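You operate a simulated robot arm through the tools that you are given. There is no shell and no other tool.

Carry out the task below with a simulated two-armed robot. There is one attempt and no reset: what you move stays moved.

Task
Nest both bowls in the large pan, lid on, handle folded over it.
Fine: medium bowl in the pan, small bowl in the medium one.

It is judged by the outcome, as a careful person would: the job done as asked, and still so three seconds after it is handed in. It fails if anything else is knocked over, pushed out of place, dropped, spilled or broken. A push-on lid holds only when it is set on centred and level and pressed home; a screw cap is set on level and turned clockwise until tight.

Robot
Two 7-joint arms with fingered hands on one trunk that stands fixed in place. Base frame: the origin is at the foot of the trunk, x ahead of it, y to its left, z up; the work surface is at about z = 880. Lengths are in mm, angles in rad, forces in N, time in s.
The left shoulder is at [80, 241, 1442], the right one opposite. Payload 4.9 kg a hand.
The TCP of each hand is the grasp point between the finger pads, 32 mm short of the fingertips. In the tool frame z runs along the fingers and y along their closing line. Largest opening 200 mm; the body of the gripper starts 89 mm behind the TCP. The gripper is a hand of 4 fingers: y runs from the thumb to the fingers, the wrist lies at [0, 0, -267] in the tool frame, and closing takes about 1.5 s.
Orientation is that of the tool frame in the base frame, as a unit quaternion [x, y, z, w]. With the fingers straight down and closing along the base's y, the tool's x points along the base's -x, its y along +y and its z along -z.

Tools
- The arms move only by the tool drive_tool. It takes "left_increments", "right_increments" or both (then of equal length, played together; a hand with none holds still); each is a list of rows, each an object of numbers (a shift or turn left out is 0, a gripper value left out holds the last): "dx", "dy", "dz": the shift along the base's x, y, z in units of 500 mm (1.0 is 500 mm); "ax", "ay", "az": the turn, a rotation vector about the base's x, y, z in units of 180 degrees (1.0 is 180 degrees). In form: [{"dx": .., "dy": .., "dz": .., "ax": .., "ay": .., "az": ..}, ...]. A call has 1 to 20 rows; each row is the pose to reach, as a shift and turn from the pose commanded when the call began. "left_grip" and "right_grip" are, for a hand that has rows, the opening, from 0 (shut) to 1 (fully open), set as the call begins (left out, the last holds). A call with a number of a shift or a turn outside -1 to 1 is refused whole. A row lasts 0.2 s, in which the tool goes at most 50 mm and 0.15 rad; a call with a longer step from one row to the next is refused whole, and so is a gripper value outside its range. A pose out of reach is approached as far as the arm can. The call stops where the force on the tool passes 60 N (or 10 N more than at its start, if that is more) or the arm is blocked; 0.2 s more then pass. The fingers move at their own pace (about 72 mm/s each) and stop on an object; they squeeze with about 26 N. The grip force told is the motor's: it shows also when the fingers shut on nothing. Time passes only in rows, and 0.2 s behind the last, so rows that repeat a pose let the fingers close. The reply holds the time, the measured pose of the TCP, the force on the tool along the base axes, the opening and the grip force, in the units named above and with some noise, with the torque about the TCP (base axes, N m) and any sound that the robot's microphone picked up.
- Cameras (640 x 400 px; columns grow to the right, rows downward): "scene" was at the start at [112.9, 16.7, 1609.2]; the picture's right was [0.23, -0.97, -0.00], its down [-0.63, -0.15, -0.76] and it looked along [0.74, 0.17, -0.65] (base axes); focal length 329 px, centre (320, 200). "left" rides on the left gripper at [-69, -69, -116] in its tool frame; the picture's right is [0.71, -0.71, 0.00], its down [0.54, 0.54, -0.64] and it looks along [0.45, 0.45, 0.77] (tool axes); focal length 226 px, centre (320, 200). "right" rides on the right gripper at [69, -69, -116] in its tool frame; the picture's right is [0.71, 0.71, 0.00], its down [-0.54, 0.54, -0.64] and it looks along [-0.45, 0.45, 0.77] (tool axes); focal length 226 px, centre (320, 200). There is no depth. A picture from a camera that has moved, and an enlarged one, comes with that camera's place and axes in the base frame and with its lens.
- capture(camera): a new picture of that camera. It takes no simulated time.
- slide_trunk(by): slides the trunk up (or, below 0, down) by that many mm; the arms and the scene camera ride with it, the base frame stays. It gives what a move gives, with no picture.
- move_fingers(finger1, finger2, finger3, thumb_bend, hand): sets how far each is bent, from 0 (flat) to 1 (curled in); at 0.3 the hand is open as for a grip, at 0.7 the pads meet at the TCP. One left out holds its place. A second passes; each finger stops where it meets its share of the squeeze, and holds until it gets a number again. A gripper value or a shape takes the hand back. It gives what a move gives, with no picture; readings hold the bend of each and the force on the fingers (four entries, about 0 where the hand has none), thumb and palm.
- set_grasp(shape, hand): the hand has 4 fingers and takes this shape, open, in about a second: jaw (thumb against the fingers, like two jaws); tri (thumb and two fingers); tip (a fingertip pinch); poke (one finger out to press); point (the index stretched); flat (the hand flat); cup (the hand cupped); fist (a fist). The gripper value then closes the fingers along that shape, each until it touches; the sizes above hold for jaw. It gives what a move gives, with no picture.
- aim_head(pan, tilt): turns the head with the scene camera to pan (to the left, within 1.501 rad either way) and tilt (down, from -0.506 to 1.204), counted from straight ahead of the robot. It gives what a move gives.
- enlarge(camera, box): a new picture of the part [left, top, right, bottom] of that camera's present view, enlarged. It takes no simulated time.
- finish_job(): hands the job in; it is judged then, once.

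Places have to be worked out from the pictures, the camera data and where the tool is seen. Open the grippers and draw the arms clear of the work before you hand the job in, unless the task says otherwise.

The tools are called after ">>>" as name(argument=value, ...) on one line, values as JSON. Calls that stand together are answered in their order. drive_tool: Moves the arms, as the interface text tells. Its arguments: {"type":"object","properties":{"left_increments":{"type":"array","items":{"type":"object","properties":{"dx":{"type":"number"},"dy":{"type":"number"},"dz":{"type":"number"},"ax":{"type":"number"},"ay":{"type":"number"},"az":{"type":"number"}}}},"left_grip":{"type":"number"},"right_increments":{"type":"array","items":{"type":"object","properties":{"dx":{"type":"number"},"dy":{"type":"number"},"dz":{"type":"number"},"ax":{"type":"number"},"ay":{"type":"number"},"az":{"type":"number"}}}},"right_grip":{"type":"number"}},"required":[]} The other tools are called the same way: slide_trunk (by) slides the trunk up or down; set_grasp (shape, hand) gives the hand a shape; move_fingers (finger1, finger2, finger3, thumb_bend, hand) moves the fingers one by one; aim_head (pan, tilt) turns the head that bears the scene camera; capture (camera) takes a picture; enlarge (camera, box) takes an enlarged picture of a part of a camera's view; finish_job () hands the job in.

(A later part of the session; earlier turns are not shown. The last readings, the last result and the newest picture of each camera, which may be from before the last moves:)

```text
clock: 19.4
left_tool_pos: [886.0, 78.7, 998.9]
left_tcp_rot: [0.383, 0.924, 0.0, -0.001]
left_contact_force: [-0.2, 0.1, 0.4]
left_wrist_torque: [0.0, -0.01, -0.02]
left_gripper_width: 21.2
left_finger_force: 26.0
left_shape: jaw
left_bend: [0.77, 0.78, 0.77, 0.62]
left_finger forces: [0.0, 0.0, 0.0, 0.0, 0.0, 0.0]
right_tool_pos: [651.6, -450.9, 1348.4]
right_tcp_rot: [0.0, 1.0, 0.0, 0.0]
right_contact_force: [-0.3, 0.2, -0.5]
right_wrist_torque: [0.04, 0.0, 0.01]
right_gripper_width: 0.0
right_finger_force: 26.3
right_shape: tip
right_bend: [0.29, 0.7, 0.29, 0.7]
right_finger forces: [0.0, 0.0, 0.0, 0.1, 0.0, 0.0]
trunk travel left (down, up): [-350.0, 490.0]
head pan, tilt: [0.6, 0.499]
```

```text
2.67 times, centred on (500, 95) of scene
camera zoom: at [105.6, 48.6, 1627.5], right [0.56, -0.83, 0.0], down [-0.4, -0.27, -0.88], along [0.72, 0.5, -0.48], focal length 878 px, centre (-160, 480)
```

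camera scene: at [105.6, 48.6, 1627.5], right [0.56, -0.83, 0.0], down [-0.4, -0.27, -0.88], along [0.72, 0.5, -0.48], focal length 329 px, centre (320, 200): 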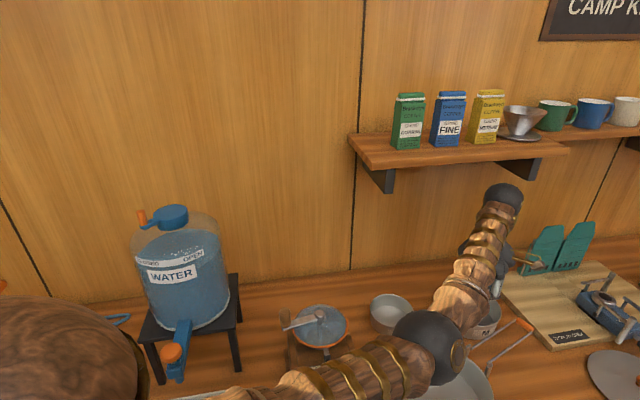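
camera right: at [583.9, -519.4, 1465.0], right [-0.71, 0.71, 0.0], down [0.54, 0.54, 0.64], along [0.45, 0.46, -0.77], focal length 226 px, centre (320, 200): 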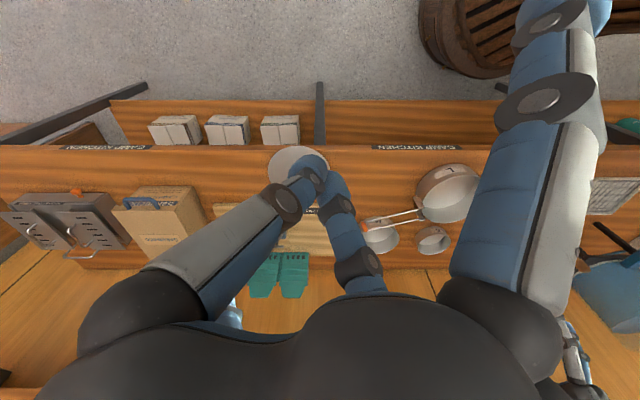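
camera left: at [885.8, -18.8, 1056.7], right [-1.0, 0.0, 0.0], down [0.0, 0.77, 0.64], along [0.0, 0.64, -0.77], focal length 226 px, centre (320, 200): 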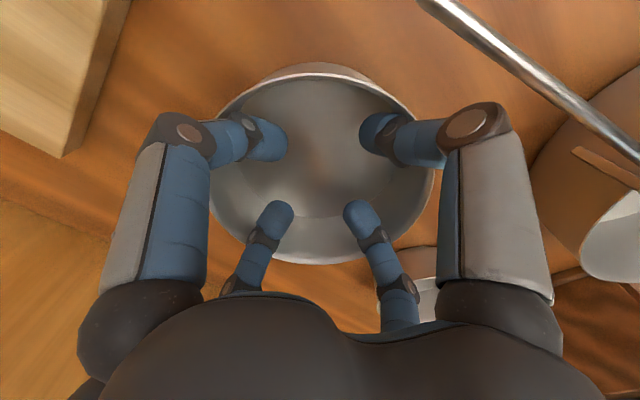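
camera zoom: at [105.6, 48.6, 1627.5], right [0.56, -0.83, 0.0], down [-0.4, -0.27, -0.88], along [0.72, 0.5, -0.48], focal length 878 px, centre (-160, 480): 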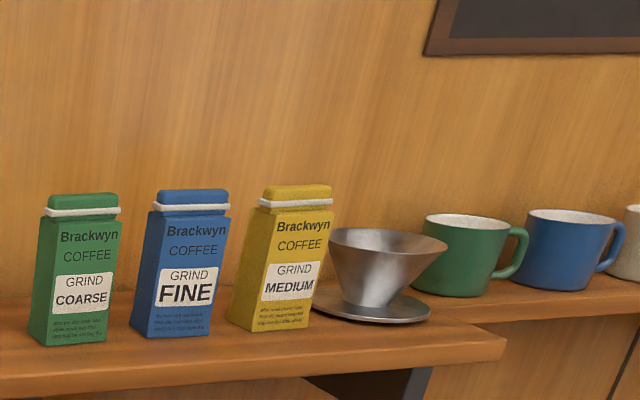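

The shelf front sits at p≈784 mm from the base along the bench normal with its board near z≈1330, so I'll keep the hand below it. I plan a fingertip pinch on M's rim at its left-near side (direction 120°). I move the left hand there at z=1015, turning to az=+30°.

>>> drive_tool(left_increments=[{"dx": -0.008, "dy": 0.0135, "dz": 0.01, "az": 0.0417}, {"dx": -0.016, "dy": 0.027, "dz": 0.02, "az": 0.0834}, {"dx": -0.024, "dy": 0.0405, "dz": 0.034, "az": 0.125}, {"dx": -0.032, "dy": 0.054, "dz": 0.034, "az": 0.1667}, {"dx": -0.04, "dy": 0.0675, "dz": 0.034, "az": 0.2084}, {"dx": -0.048, "dy": 0.081, "dz": 0.034, "az": 0.25}, {"dx": -0.056, "dy": 0.0945, "dz": 0.034, "az": 0.2917}, {"dx": -0.064, "dy": 0.108, "dz": 0.034, "az": 0.3334}, {"dx": -0.072, "dy": 0.1215, "dz": 0.034, "az": 0.375}, {"dx": -0.078, "dy": 0.135, "dz": 0.034, "az": 0.4167}])

>>> set_grasp(hand="left", shape="tip")

>>> capture(camera="left")

>>> capture(camera="scene")

```text
clock: 21.6
left_tool_pos: [847.9, 146.6, 1015.3]
left_tcp_rot: [-0.26, 0.966, -0.001, -0.001]
left_contact_force: [-0.7, 0.3, -0.4]
left_wrist_torque: [-0.02, -0.03, -0.01]
left_gripper_width: 21.3
left_finger_force: 25.4
left_shape: jaw
left_bend: [0.77, 0.78, 0.77, 0.62]
left_finger forces: [0.0, 0.1, 0.0, 0.0, 0.0, 0.1]
right_tool_pos: [652.9, -450.2, 1348.4]
right_tcp_rot: [0.0, 1.0, 0.001, -0.001]
right_contact_force: [0.4, -0.1, 0.2]
right_wrist_torque: [0.01, -0.01, -0.05]
right_gripper_width: 0.0
right_finger_force: 25.9
right_shape: tip
right_bend: [0.29, 0.7, 0.29, 0.7]
right_finger forces: [0.0, 0.0, 0.0, 0.0, 0.0, 0.0]
trunk travel left (down, up): [-350.0, 490.0]
head pan, tilt: [0.6, 0.499]
```

```text
clock: 22.5
left_tool_pos: [848.0, 145.0, 1014.7]
left_tcp_rot: [-0.259, 0.966, 0.0, -0.001]
left_contact_force: [-0.5, -0.1, -0.5]
left_wrist_torque: [0.02, 0.0, -0.02]
left_gripper_width: 199.9
left_finger_force: 0.0
left_shape: tip
left_bend: [0.16, 0.3, 0.16, 0.3]
left_finger forces: [0.0, 0.0, 0.0, 0.0, 0.1, 0.0]
right_tool_pos: [651.4, -450.8, 1348.5]
right_tcp_rot: [0.001, 1.0, 0.0, 0.0]
right_contact_force: [0.0, -0.3, -0.1]
right_wrist_torque: [-0.02, 0.04, -0.04]
right_gripper_width: 0.0
right_finger_force: 25.9
right_shape: tip
right_bend: [0.29, 0.7, 0.29, 0.7]
right_finger forces: [0.1, 0.0, 0.0, 0.0, 0.0, 0.0]
trunk travel left (down, up): [-350.0, 490.0]
head pan, tilt: [0.6, 0.499]
```

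```text
taken
camera left: at [942.2, 121.1, 1131.4], right [-0.26, -0.97, 0.0], down [-0.74, 0.2, 0.64], along [-0.62, 0.17, -0.77], focal length 226 px, centre (320, 200)
```

left: 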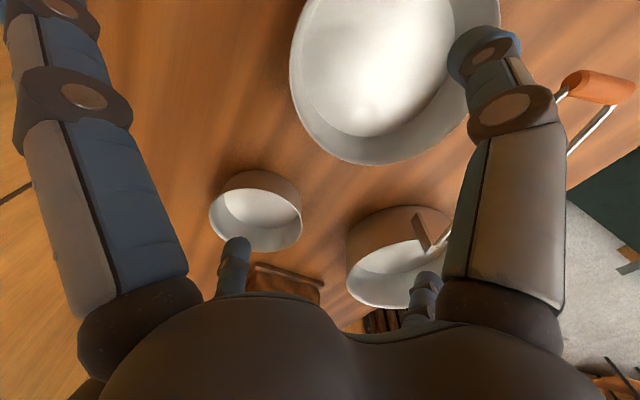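

```text
taken
camera scene: at [105.5, 48.7, 1627.5], right [0.57, -0.82, 0.0], down [-0.4, -0.27, -0.88], along [0.72, 0.5, -0.48], focal length 329 px, centre (320, 200)
```

scene: 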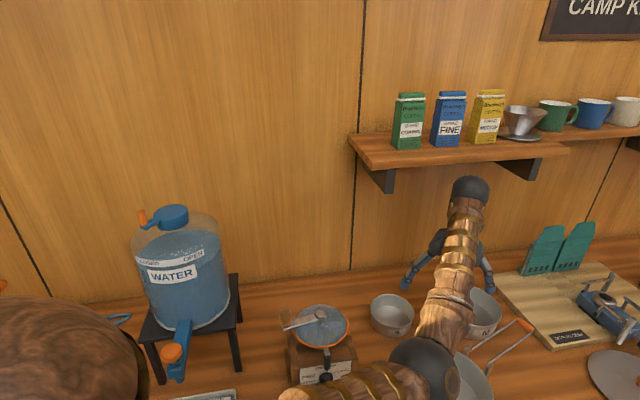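

TCP projects right onto M's rim at (848,146). I zoom in to verify, then narrow the pinch to about 60 mm before lowering.

>>> drive_tool(left_increments=[{}, {}, {}, {}, {}], left_grip=0.28)

>>> enlarge(camera="left", box=[200, 0, 520, 260])

```text
clock: 23.7
left_tool_pos: [847.0, 147.2, 1016.0]
left_tcp_rot: [-0.26, 0.966, 0.0, -0.001]
left_contact_force: [0.7, 0.0, 0.5]
left_wrist_torque: [-0.01, 0.02, 0.01]
left_gripper_width: 56.5
left_finger_force: 0.1
left_shape: tip
left_bend: [0.16, 0.49, 0.16, 0.48]
left_finger forces: [0.1, 0.1, 0.1, 0.0, 0.0, 0.0]
right_tool_pos: [651.3, -450.4, 1347.5]
right_tcp_rot: [0.0, 1.0, 0.001, 0.0]
right_contact_force: [-0.5, -0.3, 0.5]
right_wrist_torque: [-0.01, 0.0, 0.0]
right_gripper_width: 0.0
right_finger_force: 25.8
right_shape: tip
right_bend: [0.29, 0.7, 0.29, 0.7]
right_finger forces: [0.0, 0.0, 0.0, 0.0, 0.0, 0.0]
trunk travel left (down, up): [-350.0, 490.0]
head pan, tilt: [0.6, 0.499]
```

```text
1.54 times, centred on (360, 130) of left
camera zoom: at [942.2, 121.1, 1131.5], right [-0.26, -0.97, 0.0], down [-0.74, 0.2, 0.64], along [-0.62, 0.17, -0.77], focal length 348 px, centre (258, 308)
```

zoom: 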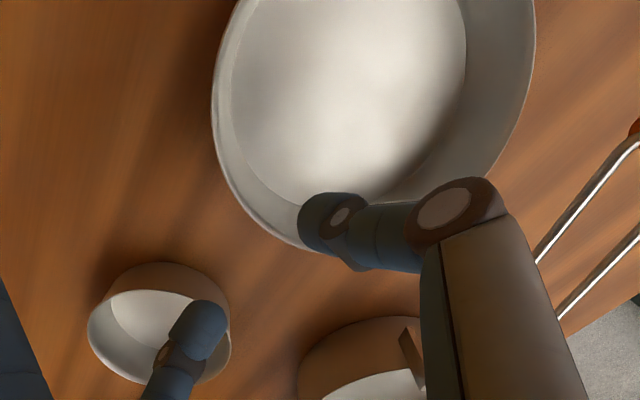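

The rim runs between the two digits where planned. I lower to z=948 so the closed tips overlap the wall by about 17 mm.

>>> drive_tool(left_increments=[{"dz": -0.04}, {"dz": -0.08}, {"dz": -0.115}, {"dz": -0.134}, {"dz": -0.134}])

>>> capture(camera="left")

```text
clock: 24.9
left_tool_pos: [847.4, 147.0, 947.8]
left_tcp_rot: [-0.258, 0.966, 0.0, 0.001]
left_contact_force: [0.3, -0.5, 0.6]
left_wrist_torque: [0.02, 0.01, -0.01]
left_gripper_width: 56.6
left_finger_force: 0.1
left_shape: tip
left_bend: [0.16, 0.49, 0.16, 0.48]
left_finger forces: [0.0, 0.0, 0.1, 0.0, 0.0, 0.1]
right_tool_pos: [651.9, -451.2, 1347.7]
right_tcp_rot: [0.0, 1.0, 0.0, -0.001]
right_contact_force: [0.9, -0.2, 1.0]
right_wrist_torque: [0.0, 0.0, -0.01]
right_gripper_width: 0.0
right_finger_force: 25.4
right_shape: tip
right_bend: [0.29, 0.7, 0.29, 0.7]
right_finger forces: [0.0, 0.0, 0.0, 0.1, 0.0, 0.1]
trunk travel left (down, up): [-350.0, 490.0]
head pan, tilt: [0.6, 0.499]
```

```text
taken
camera left: at [942.5, 121.8, 1064.4], right [-0.26, -0.97, 0.0], down [-0.74, 0.2, 0.64], along [-0.62, 0.17, -0.77], focal length 226 px, centre (320, 200)
```

left: 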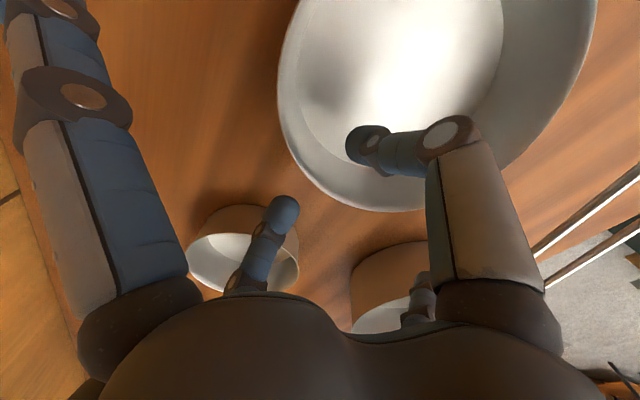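

Thumb is inside and finger 2 outside, rim between them, no contact. I close the pinch.

>>> drive_tool(left_increments=[{}, {}, {}, {}, {}, {}], left_grip=0)

>>> capture(camera="left")

```text
clock: 26.3
left_tool_pos: [847.8, 146.7, 947.0]
left_tcp_rot: [-0.259, 0.966, 0.0, -0.001]
left_contact_force: [1.0, -0.5, 0.2]
left_wrist_torque: [0.02, 0.0, 0.03]
left_gripper_width: 0.0
left_finger_force: 26.0
left_shape: tip
left_bend: [0.29, 0.7, 0.29, 0.67]
left_finger forces: [0.0, 22.9, 0.0, 0.1, 22.9, 0.0]
right_tool_pos: [651.5, -450.7, 1348.4]
right_tcp_rot: [0.0, 1.0, 0.0, 0.001]
right_contact_force: [-0.3, 0.1, -0.1]
right_wrist_torque: [-0.01, -0.04, 0.03]
right_gripper_width: 0.1
right_finger_force: 26.2
right_shape: tip
right_bend: [0.29, 0.7, 0.29, 0.7]
right_finger forces: [0.0, 0.0, 0.1, 0.0, 0.1, 0.0]
trunk travel left (down, up): [-350.0, 490.0]
head pan, tilt: [0.6, 0.499]
```

```text
taken
camera left: at [942.7, 121.8, 1064.1], right [-0.26, -0.97, 0.0], down [-0.74, 0.2, 0.64], along [-0.62, 0.17, -0.77], focal length 226 px, centre (320, 200)
```

left: 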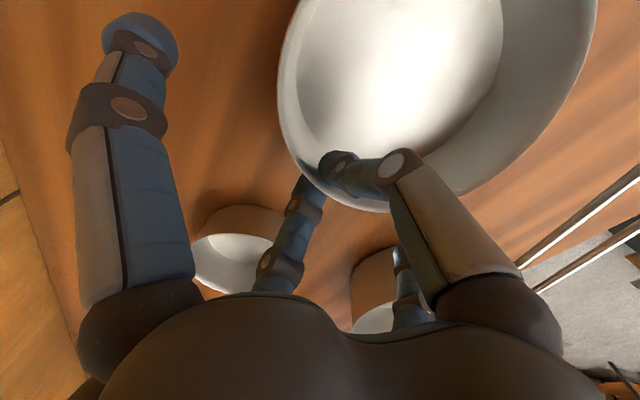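

Thumb and finger 2 now read 22.9 N each on the wall (the right hand, shut on nothing, reads 0), so the rim is gripped. I lift 20 mm and check how level M hangs.

>>> drive_tool(left_increments=[{"dz": 0.01}, {"dz": 0.02}, {"dz": 0.03}, {"dz": 0.04}, {"dz": 0.04}])

>>> capture(camera="left")

>>> enlarge(camera="scene", box=[380, 220, 580, 400])

```text
clock: 27.5
left_tool_pos: [845.7, 145.3, 968.9]
left_tcp_rot: [-0.259, 0.966, 0.0, -0.001]
left_contact_force: [-0.6, -0.3, -1.8]
left_wrist_torque: [0.1, 0.08, -0.04]
left_gripper_width: 0.0
left_finger_force: 26.2
left_shape: tip
left_bend: [0.29, 0.7, 0.29, 0.67]
left_finger forces: [0.1, 24.4, 0.0, 0.0, 24.6, 0.1]
right_tool_pos: [651.8, -450.0, 1347.6]
right_tcp_rot: [0.0, 1.0, 0.0, 0.0]
right_contact_force: [-1.2, 0.0, -0.2]
right_wrist_torque: [0.01, 0.03, -0.01]
right_gripper_width: 0.0
right_finger_force: 25.9
right_shape: tip
right_bend: [0.29, 0.7, 0.29, 0.7]
right_finger forces: [0.1, 0.0, 0.1, 0.0, 0.1, 0.1]
trunk travel left (down, up): [-350.0, 490.0]
head pan, tilt: [0.6, 0.499]
```

```text
taken
camera left: at [942.5, 121.3, 1084.0], right [-0.26, -0.97, 0.0], down [-0.74, 0.2, 0.64], along [-0.62, 0.17, -0.77], focal length 226 px, centre (320, 200)
```

left: 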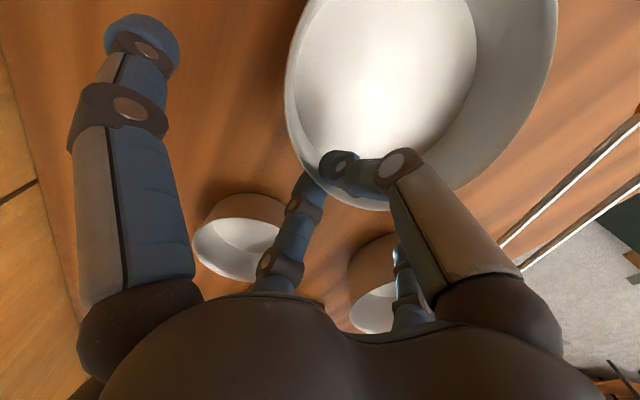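

```text
2.22 times, centred on (480, 310) of scene
camera zoom: at [105.8, 48.8, 1627.4], right [0.57, -0.82, 0.0], down [-0.4, -0.27, -0.88], along [0.72, 0.5, -0.48], focal length 732 px, centre (-36, -44)
```

zoom: 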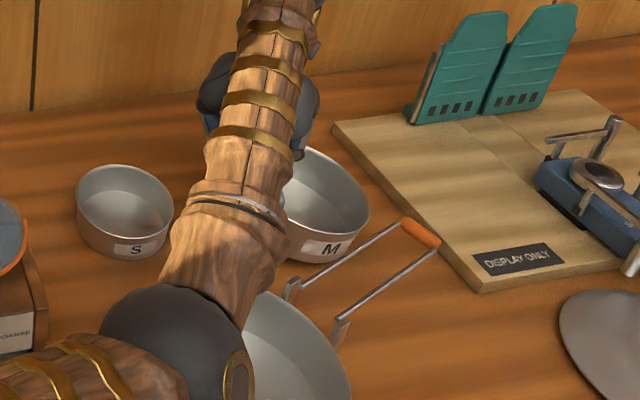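

The wrench (1.8 N down, 0.13 N m) matches M's full weight hanging from the rim; it seems tilted a few degrees, far side lower. I lift another 25 mm to see whether the tilt stays constant.

>>> drive_tool(left_increments=[{"dz": 0.015}, {"dz": 0.03}, {"dz": 0.05}, {"dz": 0.05}, {"dz": 0.05}])

>>> capture(camera="left")

>>> enlarge(camera="scene", box=[420, 250, 540, 340])

```text
clock: 28.7
left_tool_pos: [847.7, 145.3, 993.1]
left_tcp_rot: [-0.259, 0.966, -0.001, -0.001]
left_contact_force: [-0.8, -0.8, -2.6]
left_wrist_torque: [0.15, 0.07, -0.02]
left_gripper_width: 0.0
left_finger_force: 25.8
left_shape: tip
left_bend: [0.29, 0.7, 0.29, 0.67]
left_finger forces: [0.0, 24.9, 0.1, 0.1, 25.2, 0.1]
right_tool_pos: [652.1, -449.6, 1346.9]
right_tcp_rot: [0.0, 1.0, 0.0, 0.0]
right_contact_force: [-0.1, -0.3, 0.6]
right_wrist_torque: [0.01, 0.02, 0.02]
right_gripper_width: 0.0
right_finger_force: 26.4
right_shape: tip
right_bend: [0.29, 0.7, 0.29, 0.7]
right_finger forces: [0.0, 0.1, 0.1, 0.0, 0.0, 0.0]
trunk travel left (down, up): [-350.0, 490.0]
head pan, tilt: [0.6, 0.499]
```

```text
taken
camera left: at [942.2, 120.9, 1109.2], right [-0.26, -0.97, 0.0], down [-0.74, 0.2, 0.64], along [-0.62, 0.17, -0.77], focal length 226 px, centre (320, 200)
```

left: 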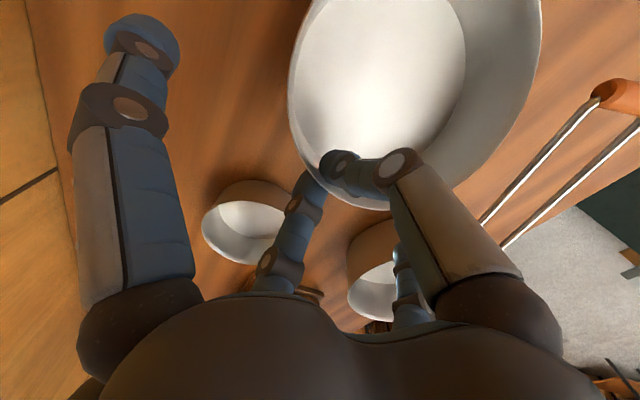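

```text
4.44 times, centred on (480, 295) of scene
camera zoom: at [105.9, 48.8, 1627.4], right [0.57, -0.82, 0.0], down [-0.4, -0.27, -0.88], along [0.72, 0.5, -0.48], focal length 1463 px, centre (-391, -222)
```

zoom: 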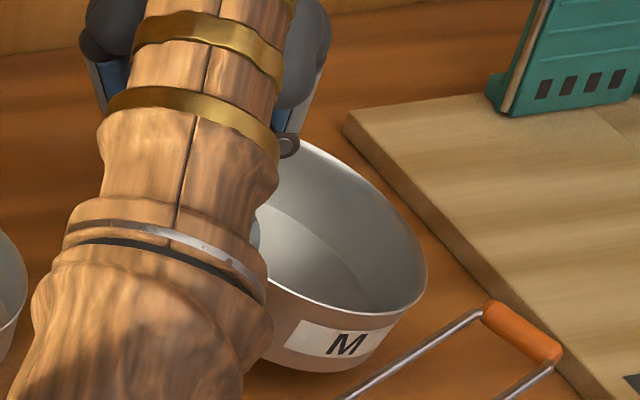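

M is off the bench but tilted with the right side low. I wait a second and compare, to see if the tilt drifts.

>>> drive_tool(left_increments=[{}, {}, {}, {}, {}])

>>> capture(camera="left")

```text
clock: 29.9
left_tool_pos: [847.9, 145.5, 993.7]
left_tcp_rot: [-0.259, 0.966, 0.0, -0.001]
left_contact_force: [0.1, -0.8, -1.2]
left_wrist_torque: [0.1, 0.03, 0.03]
left_gripper_width: 0.0
left_finger_force: 25.7
left_shape: tip
left_bend: [0.29, 0.7, 0.29, 0.67]
left_finger forces: [0.0, 24.9, 0.0, 0.0, 25.2, 0.0]
right_tool_pos: [651.9, -449.9, 1349.1]
right_tcp_rot: [0.0, 1.0, 0.001, 0.0]
right_contact_force: [-0.8, -0.6, 0.0]
right_wrist_torque: [-0.01, 0.02, 0.04]
right_gripper_width: 0.0
right_finger_force: 25.7
right_shape: tip
right_bend: [0.29, 0.7, 0.29, 0.7]
right_finger forces: [0.0, 0.0, 0.0, 0.0, 0.1, 0.0]
trunk travel left (down, up): [-350.0, 490.0]
head pan, tilt: [0.6, 0.499]
```

```text
taken
camera left: at [942.2, 120.8, 1109.2], right [-0.26, -0.97, 0.0], down [-0.74, 0.2, 0.64], along [-0.62, 0.17, -0.77], focal length 226 px, centre (320, 200)
```

left: 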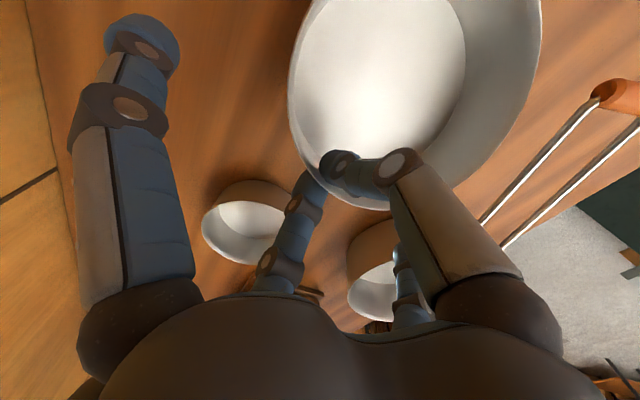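

The tilt is steady at about 10° (far side low), weight ≈2 N, grip firm. I raise M gently while moving along the bench away from the shelf, so it will clear the handle posts (z≈985).

>>> drive_tool(left_increments=[{"dz": 0.02}, {"dz": 0.05}, {"dx": -0.02, "dy": 0.01, "dz": 0.08}, {"dx": -0.05, "dy": 0.025, "dz": 0.11}, {"dx": -0.08, "dy": 0.04, "dz": 0.14}, {"dx": -0.11, "dy": 0.055, "dz": 0.17}, {"dx": -0.14, "dy": 0.07, "dz": 0.2}, {"dx": -0.17, "dy": 0.085, "dz": 0.224}, {"dx": -0.18, "dy": 0.09, "dz": 0.224}, {"dx": -0.18, "dy": 0.09, "dz": 0.224}])

>>> capture(camera="left")

>>> capture(camera="scene")

```text
clock: 32.1
left_tool_pos: [757.2, 191.8, 1104.3]
left_tcp_rot: [-0.259, 0.966, -0.001, -0.001]
left_contact_force: [0.5, 0.3, -3.4]
left_wrist_torque: [0.15, 0.06, 0.04]
left_gripper_width: 0.0
left_finger_force: 25.8
left_shape: tip
left_bend: [0.29, 0.7, 0.29, 0.67]
left_finger forces: [0.1, 25.1, 0.0, 0.1, 25.4, 0.0]
right_tool_pos: [652.1, -450.5, 1348.3]
right_tcp_rot: [0.0, 1.0, 0.0, 0.0]
right_contact_force: [0.5, 0.8, 0.3]
right_wrist_torque: [0.02, 0.02, -0.02]
right_gripper_width: 0.1
right_finger_force: 25.3
right_shape: tip
right_bend: [0.29, 0.7, 0.29, 0.7]
right_finger forces: [0.0, 0.0, 0.0, 0.0, 0.1, 0.0]
trunk travel left (down, up): [-350.0, 490.0]
head pan, tilt: [0.6, 0.499]
```

```text
taken
camera left: at [852.7, 166.4, 1220.8], right [-0.26, -0.97, 0.0], down [-0.74, 0.2, 0.64], along [-0.62, 0.17, -0.77], focal length 226 px, centre (320, 200)
```

left: 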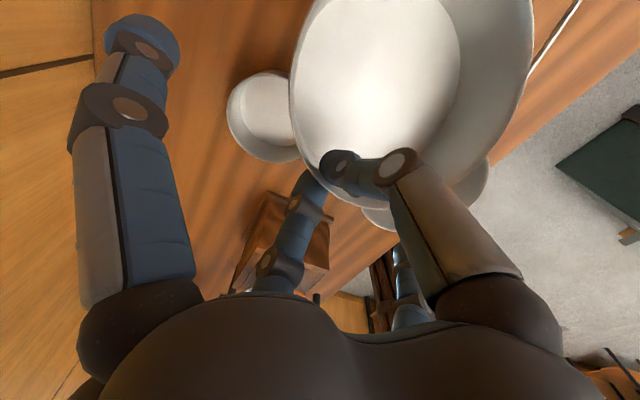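

```text
taken
camera scene: at [105.9, 48.8, 1627.4], right [0.57, -0.82, 0.0], down [-0.4, -0.27, -0.88], along [0.72, 0.5, -0.48], focal length 329 px, centre (320, 200)
```

scene: 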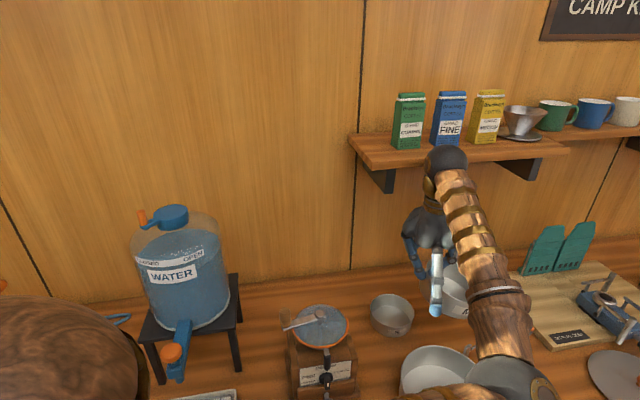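

M hangs steadily at z≈1104. I tilt the head down to view the pan and re-measure its center before moving over it.

>>> aim_head(pan=0.4, tilt=0.85)

>>> capture(camera="scene")

```text
clock: 32.9
left_tool_pos: [757.6, 190.0, 1106.1]
left_tcp_rot: [-0.259, 0.966, 0.001, -0.001]
left_contact_force: [-0.3, 0.2, -2.6]
left_wrist_torque: [0.13, 0.06, -0.01]
left_gripper_width: 0.0
left_finger_force: 25.8
left_shape: tip
left_bend: [0.29, 0.7, 0.29, 0.67]
left_finger forces: [0.1, 25.1, 0.0, 0.0, 25.4, 0.0]
right_tool_pos: [651.5, -451.2, 1348.2]
right_tcp_rot: [-0.001, 1.0, 0.0, 0.0]
right_contact_force: [0.5, 0.5, -0.8]
right_wrist_torque: [0.02, 0.0, -0.04]
right_gripper_width: 0.4
right_finger_force: 25.8
right_shape: tip
right_bend: [0.29, 0.7, 0.29, 0.7]
right_finger forces: [0.1, 0.0, 0.0, 0.0, 0.1, 0.0]
trunk travel left (down, up): [-350.0, 490.0]
head pan, tilt: [0.4, 0.85]
```

```text
taken
camera scene: at [102.6, 27.8, 1597.5], right [0.39, -0.92, 0.0], down [-0.69, -0.29, -0.66], along [0.61, 0.26, -0.75], focal length 329 px, centre (320, 200)
```

scene: 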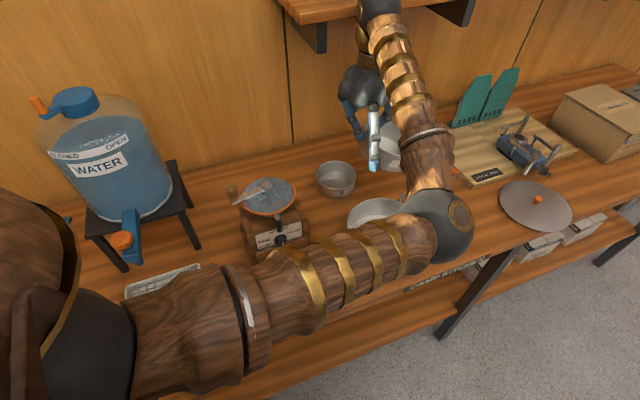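

The left upper arm hides the pan from the scene camera, so I'll use the hand's own camera over the pan. I carry M over the pan at the same height, aiming the grip point at about (582,129).

>>> drive_tool(left_increments=[{"dx": -0.02, "dy": -0.007}, {"dx": -0.06, "dy": -0.021}, {"dx": -0.11, "dy": -0.038}, {"dx": -0.16, "dy": -0.056}, {"dx": -0.21, "dy": -0.073}, {"dx": -0.26, "dy": -0.09}, {"dx": -0.31, "dy": -0.108}, {"dx": -0.34, "dy": -0.118}, {"dx": -0.353, "dy": -0.1228}, {"dx": -0.353, "dy": -0.1228}])

>>> capture(camera="left")

>>> capture(camera="scene")

```text
clock: 35.1
left_tool_pos: [580.0, 129.6, 1105.4]
left_tcp_rot: [-0.259, 0.966, 0.0, -0.001]
left_contact_force: [0.2, 0.5, -2.0]
left_wrist_torque: [0.08, 0.05, 0.01]
left_gripper_width: 0.1
left_finger_force: 26.0
left_shape: tip
left_bend: [0.29, 0.7, 0.29, 0.67]
left_finger forces: [0.0, 25.1, 0.0, 0.0, 25.4, 0.0]
right_tool_pos: [652.8, -451.4, 1347.0]
right_tcp_rot: [0.0, 1.0, 0.0, 0.0]
right_contact_force: [0.3, 0.6, 0.4]
right_wrist_torque: [0.0, -0.03, -0.03]
right_gripper_width: 0.0
right_finger_force: 26.3
right_shape: tip
right_bend: [0.29, 0.7, 0.29, 0.7]
right_finger forces: [0.1, 0.0, 0.0, 0.0, 0.0, 0.1]
trunk travel left (down, up): [-350.0, 490.0]
head pan, tilt: [0.4, 0.85]
```

```text
taken
camera left: at [675.8, 105.0, 1221.6], right [-0.26, -0.97, 0.0], down [-0.74, 0.2, 0.64], along [-0.62, 0.17, -0.77], focal length 226 px, centre (320, 200)
```

left: 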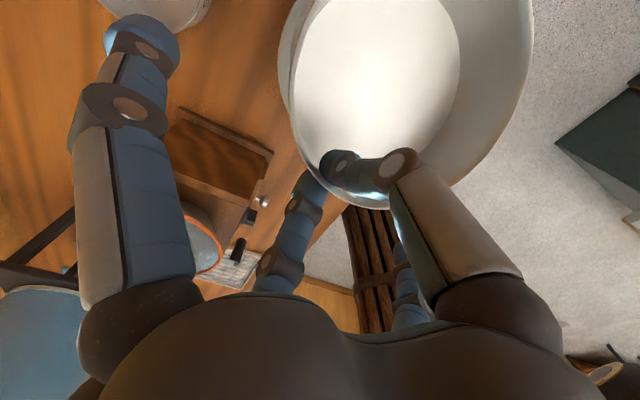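

```text
taken
camera scene: at [102.6, 27.7, 1597.5], right [0.39, -0.92, 0.0], down [-0.69, -0.29, -0.66], along [0.61, 0.26, -0.75], focal length 329 px, centre (320, 200)
```

scene: 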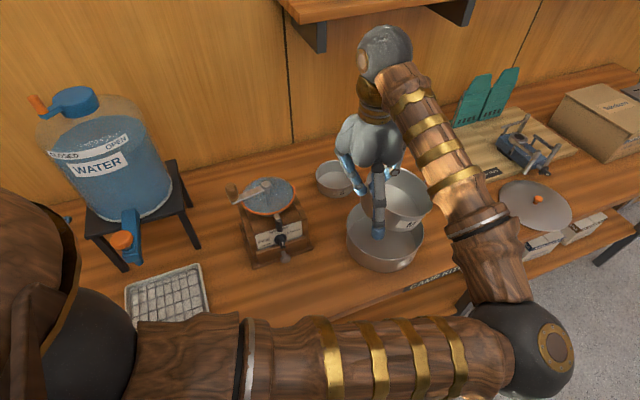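

Now the scene camera sees the pan with M hanging above it. I zoom in.

>>> enlarge(camera="scene", box=[320, 140, 460, 280])

>>> enlarge(camera="left", box=[240, 0, 560, 220])

```text
2.86 times, centred on (390, 210) of scene
camera zoom: at [102.6, 27.7, 1597.5], right [0.39, -0.92, 0.0], down [-0.69, -0.29, -0.66], along [0.61, 0.26, -0.75], focal length 940 px, centre (120, 171)
```

zoom: 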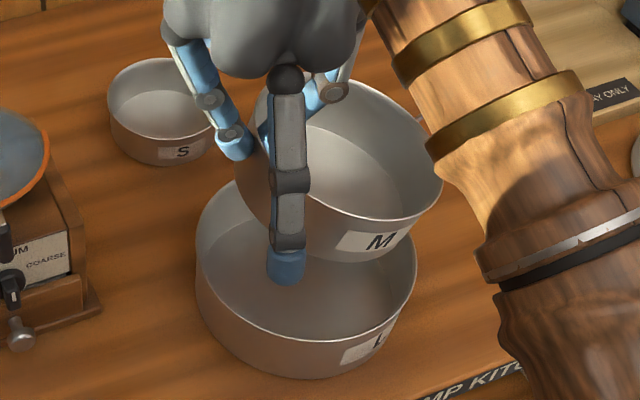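

```text
1.82 times, centred on (400, 110) of left
camera zoom: at [675.8, 105.0, 1221.6], right [-0.26, -0.97, 0.0], down [-0.74, 0.2, 0.64], along [-0.62, 0.17, -0.77], focal length 411 px, centre (174, 364)
```

zoom: 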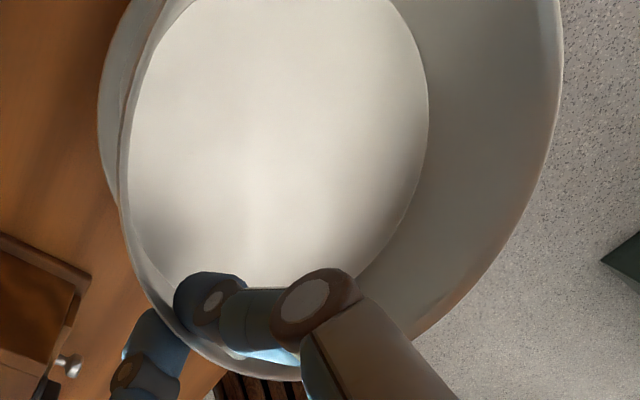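

Pan center from these views is about (614,72), so the grip point at (580,130) puts M's center ~9 mm off toward the far-right wall with clearance all round. I lower to TCP z≈987, where M's low edge should be just above the pan floor.

>>> drive_tool(left_increments=[{"dz": -0.02}, {"dz": -0.06}, {"dz": -0.1}, {"dz": -0.14}, {"dz": -0.18}, {"dz": -0.21}, {"dz": -0.225}, {"dz": -0.236}, {"dz": -0.236}])

>>> capture(camera="left")

>>> enlarge(camera="scene", box=[320, 140, 460, 280])

```text
clock: 37.1
left_tool_pos: [580.1, 129.3, 987.6]
left_tcp_rot: [-0.259, 0.966, 0.0, -0.001]
left_contact_force: [-0.2, 2.5, -1.7]
left_wrist_torque: [0.11, 0.07, -0.02]
left_gripper_width: 0.2
left_finger_force: 25.8
left_shape: tip
left_bend: [0.29, 0.7, 0.29, 0.67]
left_finger forces: [0.0, 25.5, 0.1, 0.0, 24.1, 0.0]
right_tool_pos: [651.6, -450.2, 1347.9]
right_tcp_rot: [0.0, 1.0, 0.0, 0.0]
right_contact_force: [0.2, -0.3, 0.7]
right_wrist_torque: [-0.01, 0.0, 0.03]
right_gripper_width: 0.0
right_finger_force: 25.8
right_shape: tip
right_bend: [0.29, 0.7, 0.29, 0.7]
right_finger forces: [0.0, 0.1, 0.0, 0.0, 0.1, 0.1]
trunk travel left (down, up): [-350.0, 490.0]
head pan, tilt: [0.4, 0.85]
```

```text
taken
camera left: at [675.8, 104.7, 1103.4], right [-0.26, -0.97, 0.0], down [-0.74, 0.2, 0.64], along [-0.62, 0.17, -0.77], focal length 226 px, centre (320, 200)
```

left: 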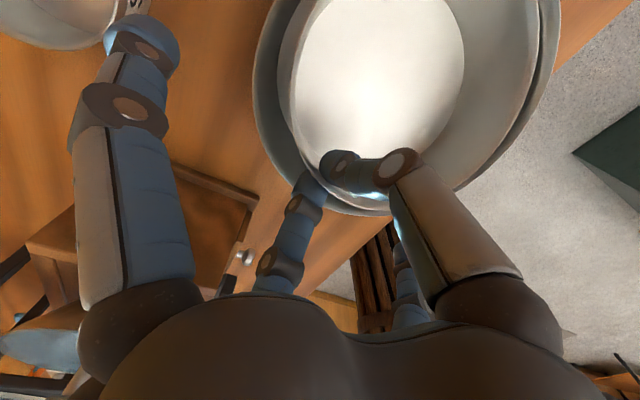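

```text
2.86 times, centred on (390, 210) of scene
camera zoom: at [102.3, 27.9, 1597.5], right [0.39, -0.92, 0.0], down [-0.69, -0.29, -0.66], along [0.61, 0.26, -0.75], focal length 940 px, centre (120, 171)
```

zoom: 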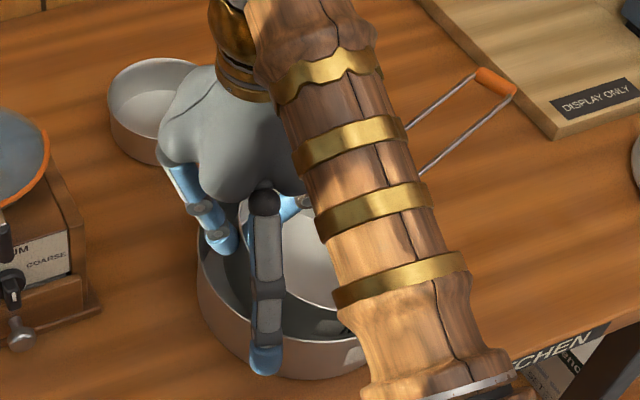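

A small +y force (2.5 N) has appeared, perhaps M touching the pan's far wall. I zoom in to check.

>>> enlarge(camera="left", box=[240, 0, 570, 230])

>>> enlarge(camera="scene", box=[355, 200, 415, 280])

```text
1.74 times, centred on (405, 115) of left
camera zoom: at [675.8, 104.7, 1103.4], right [-0.26, -0.97, 0.0], down [-0.74, 0.2, 0.64], along [-0.62, 0.17, -0.77], focal length 393 px, centre (172, 348)
```

zoom: 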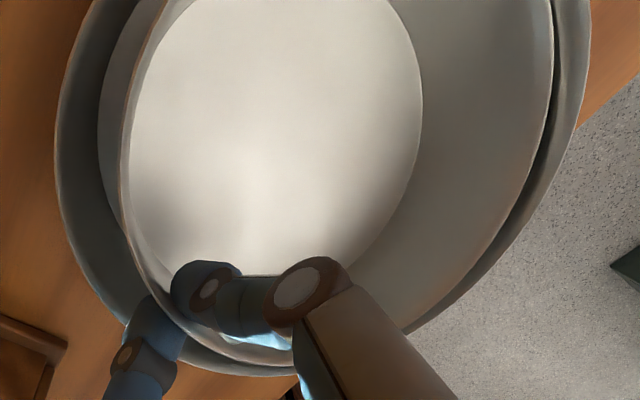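

```text
5.00 times, centred on (385, 240) of scene
camera zoom: at [102.3, 27.9, 1597.5], right [0.39, -0.92, 0.0], down [-0.69, -0.29, -0.66], along [0.61, 0.26, -0.75], focal length 1646 px, centre (-5, 0)
```

zoom: 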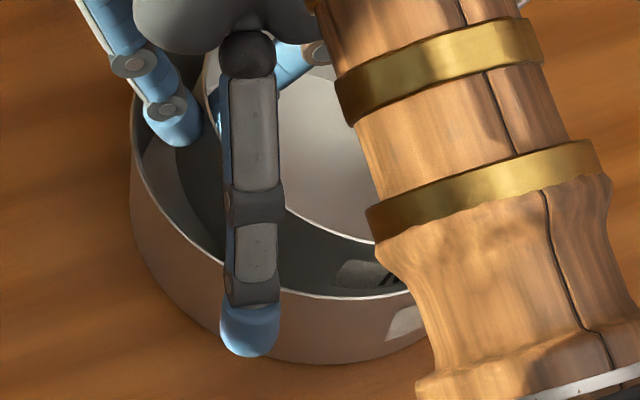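

>>> drive_tool(left_increments=[{}, {}])

```text
clock: 37.7
left_tool_pos: [581.2, 130.1, 988.4]
left_tcp_rot: [-0.259, 0.966, 0.0, -0.002]
left_contact_force: [-0.5, 1.8, -0.9]
left_wrist_torque: [0.11, 0.06, -0.03]
left_gripper_width: 0.1
left_finger_force: 26.2
left_shape: tip
left_bend: [0.29, 0.7, 0.29, 0.67]
left_finger forces: [0.0, 25.6, 0.0, 0.0, 24.1, 0.0]
right_tool_pos: [651.0, -449.6, 1348.8]
right_tcp_rot: [0.0, 1.0, 0.0, -0.001]
right_contact_force: [-0.6, -0.9, 0.6]
right_wrist_torque: [-0.02, 0.0, -0.02]
right_gripper_width: 0.0
right_finger_force: 26.0
right_shape: tip
right_bend: [0.29, 0.7, 0.29, 0.7]
right_finger forces: [0.0, 0.1, 0.0, 0.0, 0.1, 0.1]
trunk travel left (down, up): [-350.0, 490.0]
head pan, tilt: [0.4, 0.85]
```

The contact is light but steady. I check the far side of M from the right hand's camera.

>>> enlarge(camera="right", box=[350, 120, 510, 260])

```text
2.86 times, centred on (430, 190) of right
camera zoom: at [583.8, -519.2, 1465.1], right [-0.71, 0.71, 0.0], down [0.54, 0.54, 0.64], along [0.45, 0.45, -0.77], focal length 646 px, centre (6, 229)
```

zoom: 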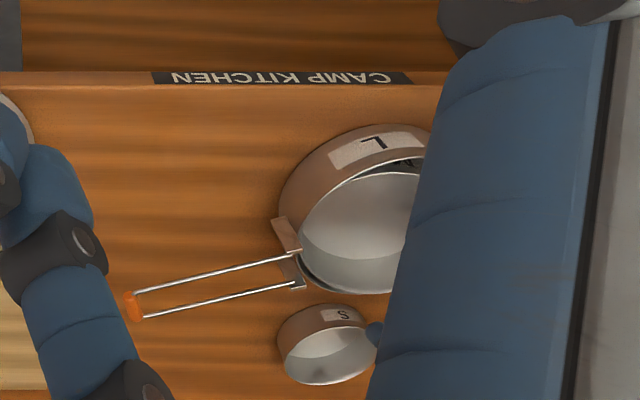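

M sits close to the pan wall on the hinge side. I shift the hand 5 mm outward (toward the grip side) and read the force again.

>>> drive_tool(left_increments=[{"dx": -0.003, "dy": 0.004}, {"dx": -0.006, "dy": 0.0085}, {"dx": -0.006, "dy": 0.0085}])

>>> enlarge(camera="left", box=[240, 0, 570, 230])

```text
clock: 38.5
left_tool_pos: [578.4, 134.3, 987.9]
left_tcp_rot: [-0.258, 0.966, 0.0, -0.001]
left_contact_force: [-0.5, 0.3, -1.3]
left_wrist_torque: [0.13, 0.08, 0.03]
left_gripper_width: 0.1
left_finger_force: 25.2
left_shape: tip
left_bend: [0.29, 0.7, 0.29, 0.67]
left_finger forces: [0.0, 24.9, 0.0, 0.0, 25.3, 0.0]
right_tool_pos: [652.0, -451.9, 1347.8]
right_tcp_rot: [0.0, 1.0, 0.0, 0.0]
right_contact_force: [0.4, -0.1, 0.4]
right_wrist_torque: [-0.01, -0.01, -0.05]
right_gripper_width: 0.0
right_finger_force: 26.5
right_shape: tip
right_bend: [0.29, 0.7, 0.29, 0.7]
right_finger forces: [0.1, 0.0, 0.0, 0.0, 0.0, 0.0]
trunk travel left (down, up): [-350.0, 490.0]
head pan, tilt: [0.4, 0.85]
```

```text
1.74 times, centred on (405, 115) of left
camera zoom: at [673.0, 109.0, 1103.2], right [-0.26, -0.97, 0.0], down [-0.74, 0.2, 0.64], along [-0.62, 0.17, -0.77], focal length 393 px, centre (172, 348)
```

zoom: 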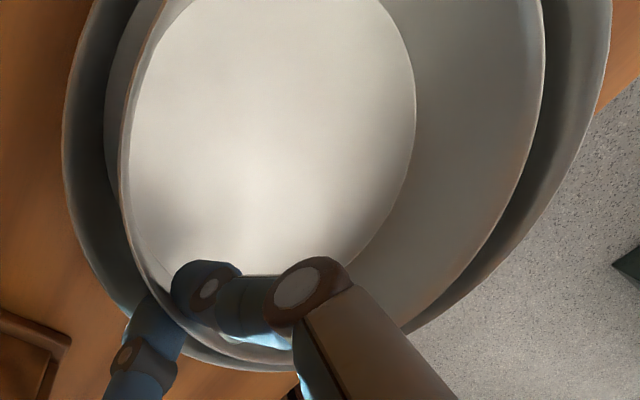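

Now M hangs free again. I lower slowly in small steps until M's low edge touches the pan floor.

>>> drive_tool(left_increments=[{"dz": -0.004}, {"dz": -0.008}, {"dz": -0.012}, {"dz": -0.016}, {"dz": -0.02}, {"dz": -0.02}])

>>> enlarge(camera="left", box=[240, 0, 570, 230])

>>> enlarge(camera="right", box=[350, 120, 510, 260])

```text
clock: 39.9
left_tool_pos: [578.6, 133.1, 978.0]
left_tcp_rot: [-0.259, 0.966, -0.001, -0.001]
left_contact_force: [-0.4, 0.9, -1.5]
left_wrist_torque: [0.07, 0.06, 0.02]
left_gripper_width: 0.0
left_finger_force: 26.0
left_shape: tip
left_bend: [0.29, 0.7, 0.29, 0.67]
left_finger forces: [0.0, 24.3, 0.1, 0.0, 24.2, 0.0]
right_tool_pos: [652.7, -450.6, 1347.6]
right_tcp_rot: [0.001, 1.0, 0.0, 0.0]
right_contact_force: [0.0, -0.2, -0.1]
right_wrist_torque: [0.02, -0.02, -0.04]
right_gripper_width: 0.3
right_finger_force: 26.0
right_shape: tip
right_bend: [0.29, 0.7, 0.29, 0.7]
right_finger forces: [0.0, 0.1, 0.0, 0.0, 0.0, 0.0]
trunk travel left (down, up): [-350.0, 490.0]
head pan, tilt: [0.4, 0.85]
```

```text
1.74 times, centred on (405, 115) of left
camera zoom: at [672.7, 108.9, 1093.4], right [-0.26, -0.97, 0.0], down [-0.74, 0.2, 0.64], along [-0.62, 0.17, -0.77], focal length 393 px, centre (172, 348)
```

zoom: 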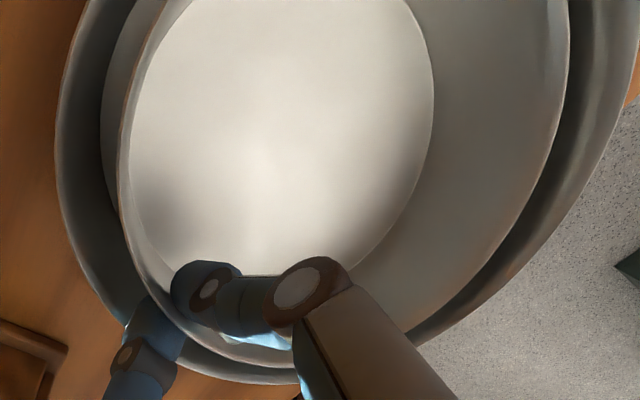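

```text
2.86 times, centred on (430, 190) of right
camera zoom: at [583.9, -519.4, 1464.9], right [-0.71, 0.71, 0.0], down [0.54, 0.54, 0.64], along [0.45, 0.45, -0.77], focal length 646 px, centre (6, 229)
```

zoom: 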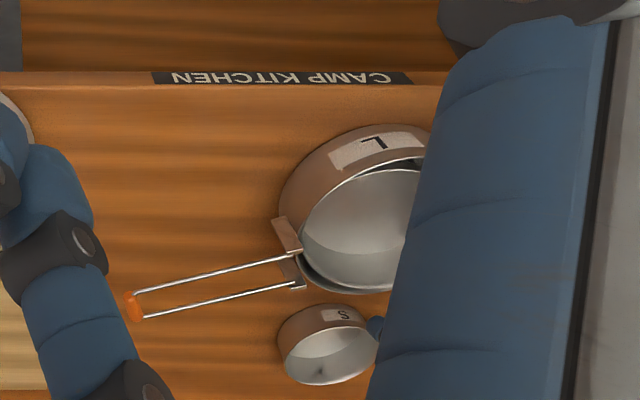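

M's low edge is on the pan floor and it is levelling as I lower. Re-fitting the pan rim gives center (610,70.6), rim z≈948, so I need the grip point about 8 mm more toward -y to leave room for the outer fingertip. I raise 5 mm, shift, and check forces.

>>> drive_tool(left_increments=[{"dz": 0.01}, {"dy": -0.005, "dz": 0.01}, {"dy": -0.01, "dz": 0.01}, {"dy": -0.015, "dz": 0.01}, {"dy": -0.015, "dz": 0.01}])

>>> enlarge(camera="left", box=[240, 0, 570, 230])

>>> enlarge(camera="right", box=[400, 140, 480, 210])

```text
clock: 41.1
left_tool_pos: [578.9, 127.6, 981.9]
left_tcp_rot: [-0.258, 0.966, 0.0, -0.001]
left_contact_force: [-0.5, 2.2, -2.0]
left_wrist_torque: [0.13, 0.07, 0.04]
left_gripper_width: 0.3
left_finger_force: 26.1
left_shape: tip
left_bend: [0.29, 0.7, 0.29, 0.67]
left_finger forces: [0.0, 25.6, 0.1, 0.0, 24.2, 0.0]
right_tool_pos: [651.7, -449.5, 1347.7]
right_tcp_rot: [0.0, 1.0, 0.0, 0.0]
right_contact_force: [0.4, 0.3, 0.4]
right_wrist_torque: [0.02, -0.02, -0.02]
right_gripper_width: 0.1
right_finger_force: 26.1
right_shape: tip
right_bend: [0.29, 0.7, 0.29, 0.7]
right_finger forces: [0.1, 0.1, 0.0, 0.1, 0.0, 0.1]
trunk travel left (down, up): [-350.0, 490.0]
head pan, tilt: [0.4, 0.85]
```

```text
1.74 times, centred on (405, 115) of left
camera zoom: at [672.8, 101.8, 1098.4], right [-0.26, -0.97, 0.0], down [-0.74, 0.2, 0.64], along [-0.62, 0.17, -0.77], focal length 393 px, centre (172, 348)
```

zoom: 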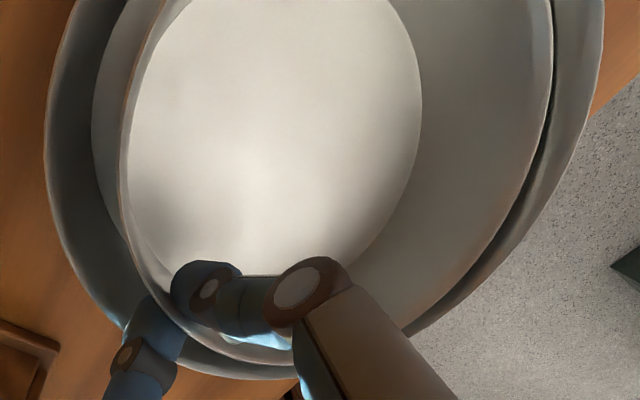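

```text
5.71 times, centred on (440, 175) of right
camera zoom: at [584.0, -519.1, 1465.0], right [-0.71, 0.71, 0.0], down [0.54, 0.54, 0.64], along [0.45, 0.45, -0.77], focal length 1292 px, centre (-366, 343)
```

zoom: 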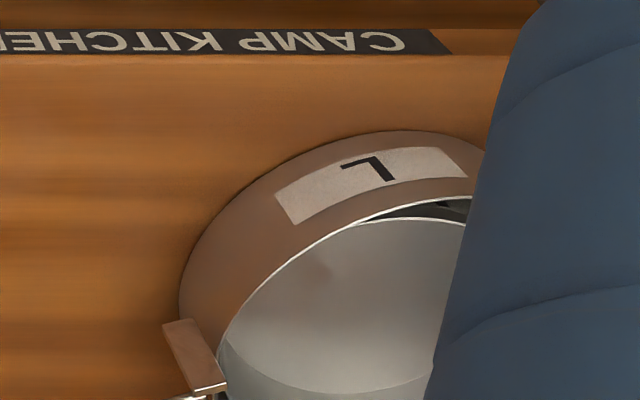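

M now touches the pan's wall on the -y side with ~2 N, so this is about the limit of the offset. I back off 1 mm and lower in small steps, watching for the outer fingertip meeting the pan rim.

>>> drive_tool(left_increments=[{"dy": 0.003, "dz": -0.004}, {"dy": 0.003, "dz": -0.008}, {"dy": 0.003, "dz": -0.012}, {"dy": 0.003, "dz": -0.016}, {"dy": 0.003, "dz": -0.016}])

>>> enlarge(camera="left", box=[240, 100, 420, 230])

>>> enlarge(camera="scene", box=[340, 190, 420, 270])

```text
clock: 42.3
left_tool_pos: [578.2, 128.0, 973.7]
left_tcp_rot: [-0.259, 0.966, 0.0, 0.0]
left_contact_force: [-0.2, -0.1, -0.8]
left_wrist_torque: [0.03, -0.01, -0.02]
left_gripper_width: 0.0
left_finger_force: 25.9
left_shape: tip
left_bend: [0.29, 0.7, 0.29, 0.67]
left_finger forces: [0.0, 24.1, 0.0, 0.0, 24.0, 0.0]
right_tool_pos: [651.6, -450.7, 1349.5]
right_tcp_rot: [0.001, 1.0, 0.0, 0.0]
right_contact_force: [0.4, -0.6, 0.0]
right_wrist_torque: [-0.03, 0.0, -0.03]
right_gripper_width: 0.0
right_finger_force: 26.1
right_shape: tip
right_bend: [0.29, 0.7, 0.29, 0.7]
right_finger forces: [0.0, 0.1, 0.0, 0.0, 0.1, 0.1]
trunk travel left (down, up): [-350.0, 490.0]
head pan, tilt: [0.4, 0.85]
```

```text
3.08 times, centred on (330, 165) of left
camera zoom: at [672.7, 103.1, 1090.4], right [-0.26, -0.97, 0.0], down [-0.74, 0.2, 0.64], along [-0.62, 0.17, -0.77], focal length 696 px, centre (289, 308)
```

zoom: 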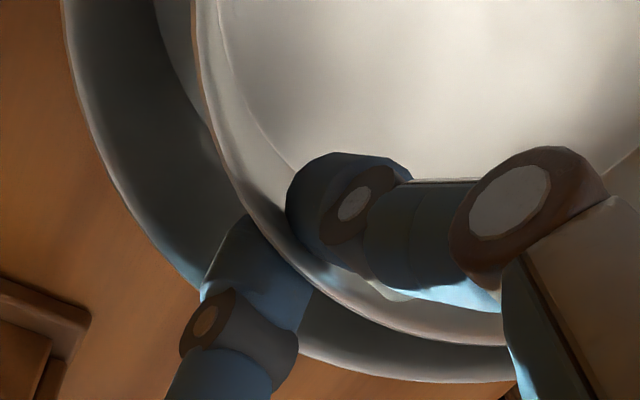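

```text
5.00 times, centred on (380, 230) of scene
camera zoom: at [102.4, 27.7, 1597.5], right [0.39, -0.92, 0.0], down [-0.69, -0.29, -0.66], along [0.61, 0.26, -0.75], focal length 1646 px, centre (20, 50)
```

zoom: 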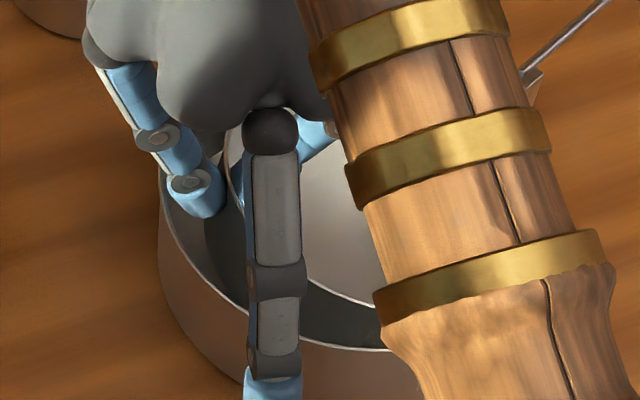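

No rim contact yet: the fingertip is entering the gap inside the pan's rim, and M's weight is partly on the pan floor. I continue lowering in small steps.

>>> drive_tool(left_increments=[{"dz": -0.004}, {"dz": -0.008}, {"dz": -0.012}, {"dz": -0.016}, {"dz": -0.016}])

>>> enlarge(camera="left", box=[240, 100, 420, 230])

```text
clock: 43.5
left_tool_pos: [577.5, 128.7, 966.2]
left_tcp_rot: [-0.259, 0.966, -0.001, -0.001]
left_contact_force: [-0.9, -0.3, -0.8]
left_wrist_torque: [0.03, 0.03, 0.0]
left_gripper_width: 0.0
left_finger_force: 26.1
left_shape: tip
left_bend: [0.29, 0.7, 0.29, 0.67]
left_finger forces: [0.0, 23.7, 0.0, 0.0, 23.4, 0.0]
right_tool_pos: [653.1, -451.6, 1348.4]
right_tcp_rot: [-0.001, 1.0, 0.0, 0.0]
right_contact_force: [-0.2, -0.6, -0.8]
right_wrist_torque: [-0.01, 0.02, -0.02]
right_gripper_width: 0.2
right_finger_force: 26.0
right_shape: tip
right_bend: [0.29, 0.7, 0.29, 0.7]
right_finger forces: [0.0, 0.1, 0.0, 0.1, 0.1, 0.0]
trunk travel left (down, up): [-350.0, 490.0]
head pan, tilt: [0.4, 0.85]
```

```text
3.08 times, centred on (330, 165) of left
camera zoom: at [672.6, 103.2, 1082.5], right [-0.26, -0.97, 0.0], down [-0.74, 0.2, 0.64], along [-0.62, 0.17, -0.77], focal length 696 px, centre (289, 308)
```

zoom: 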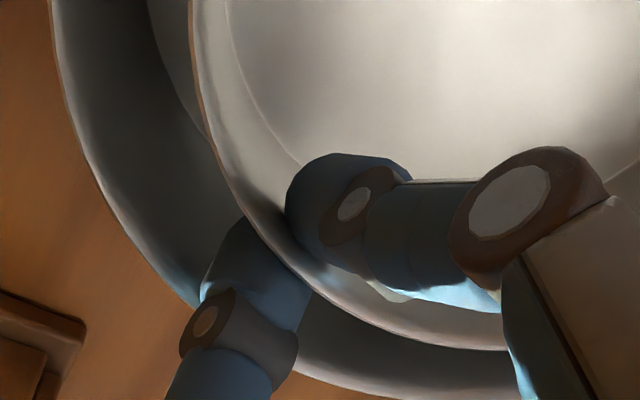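

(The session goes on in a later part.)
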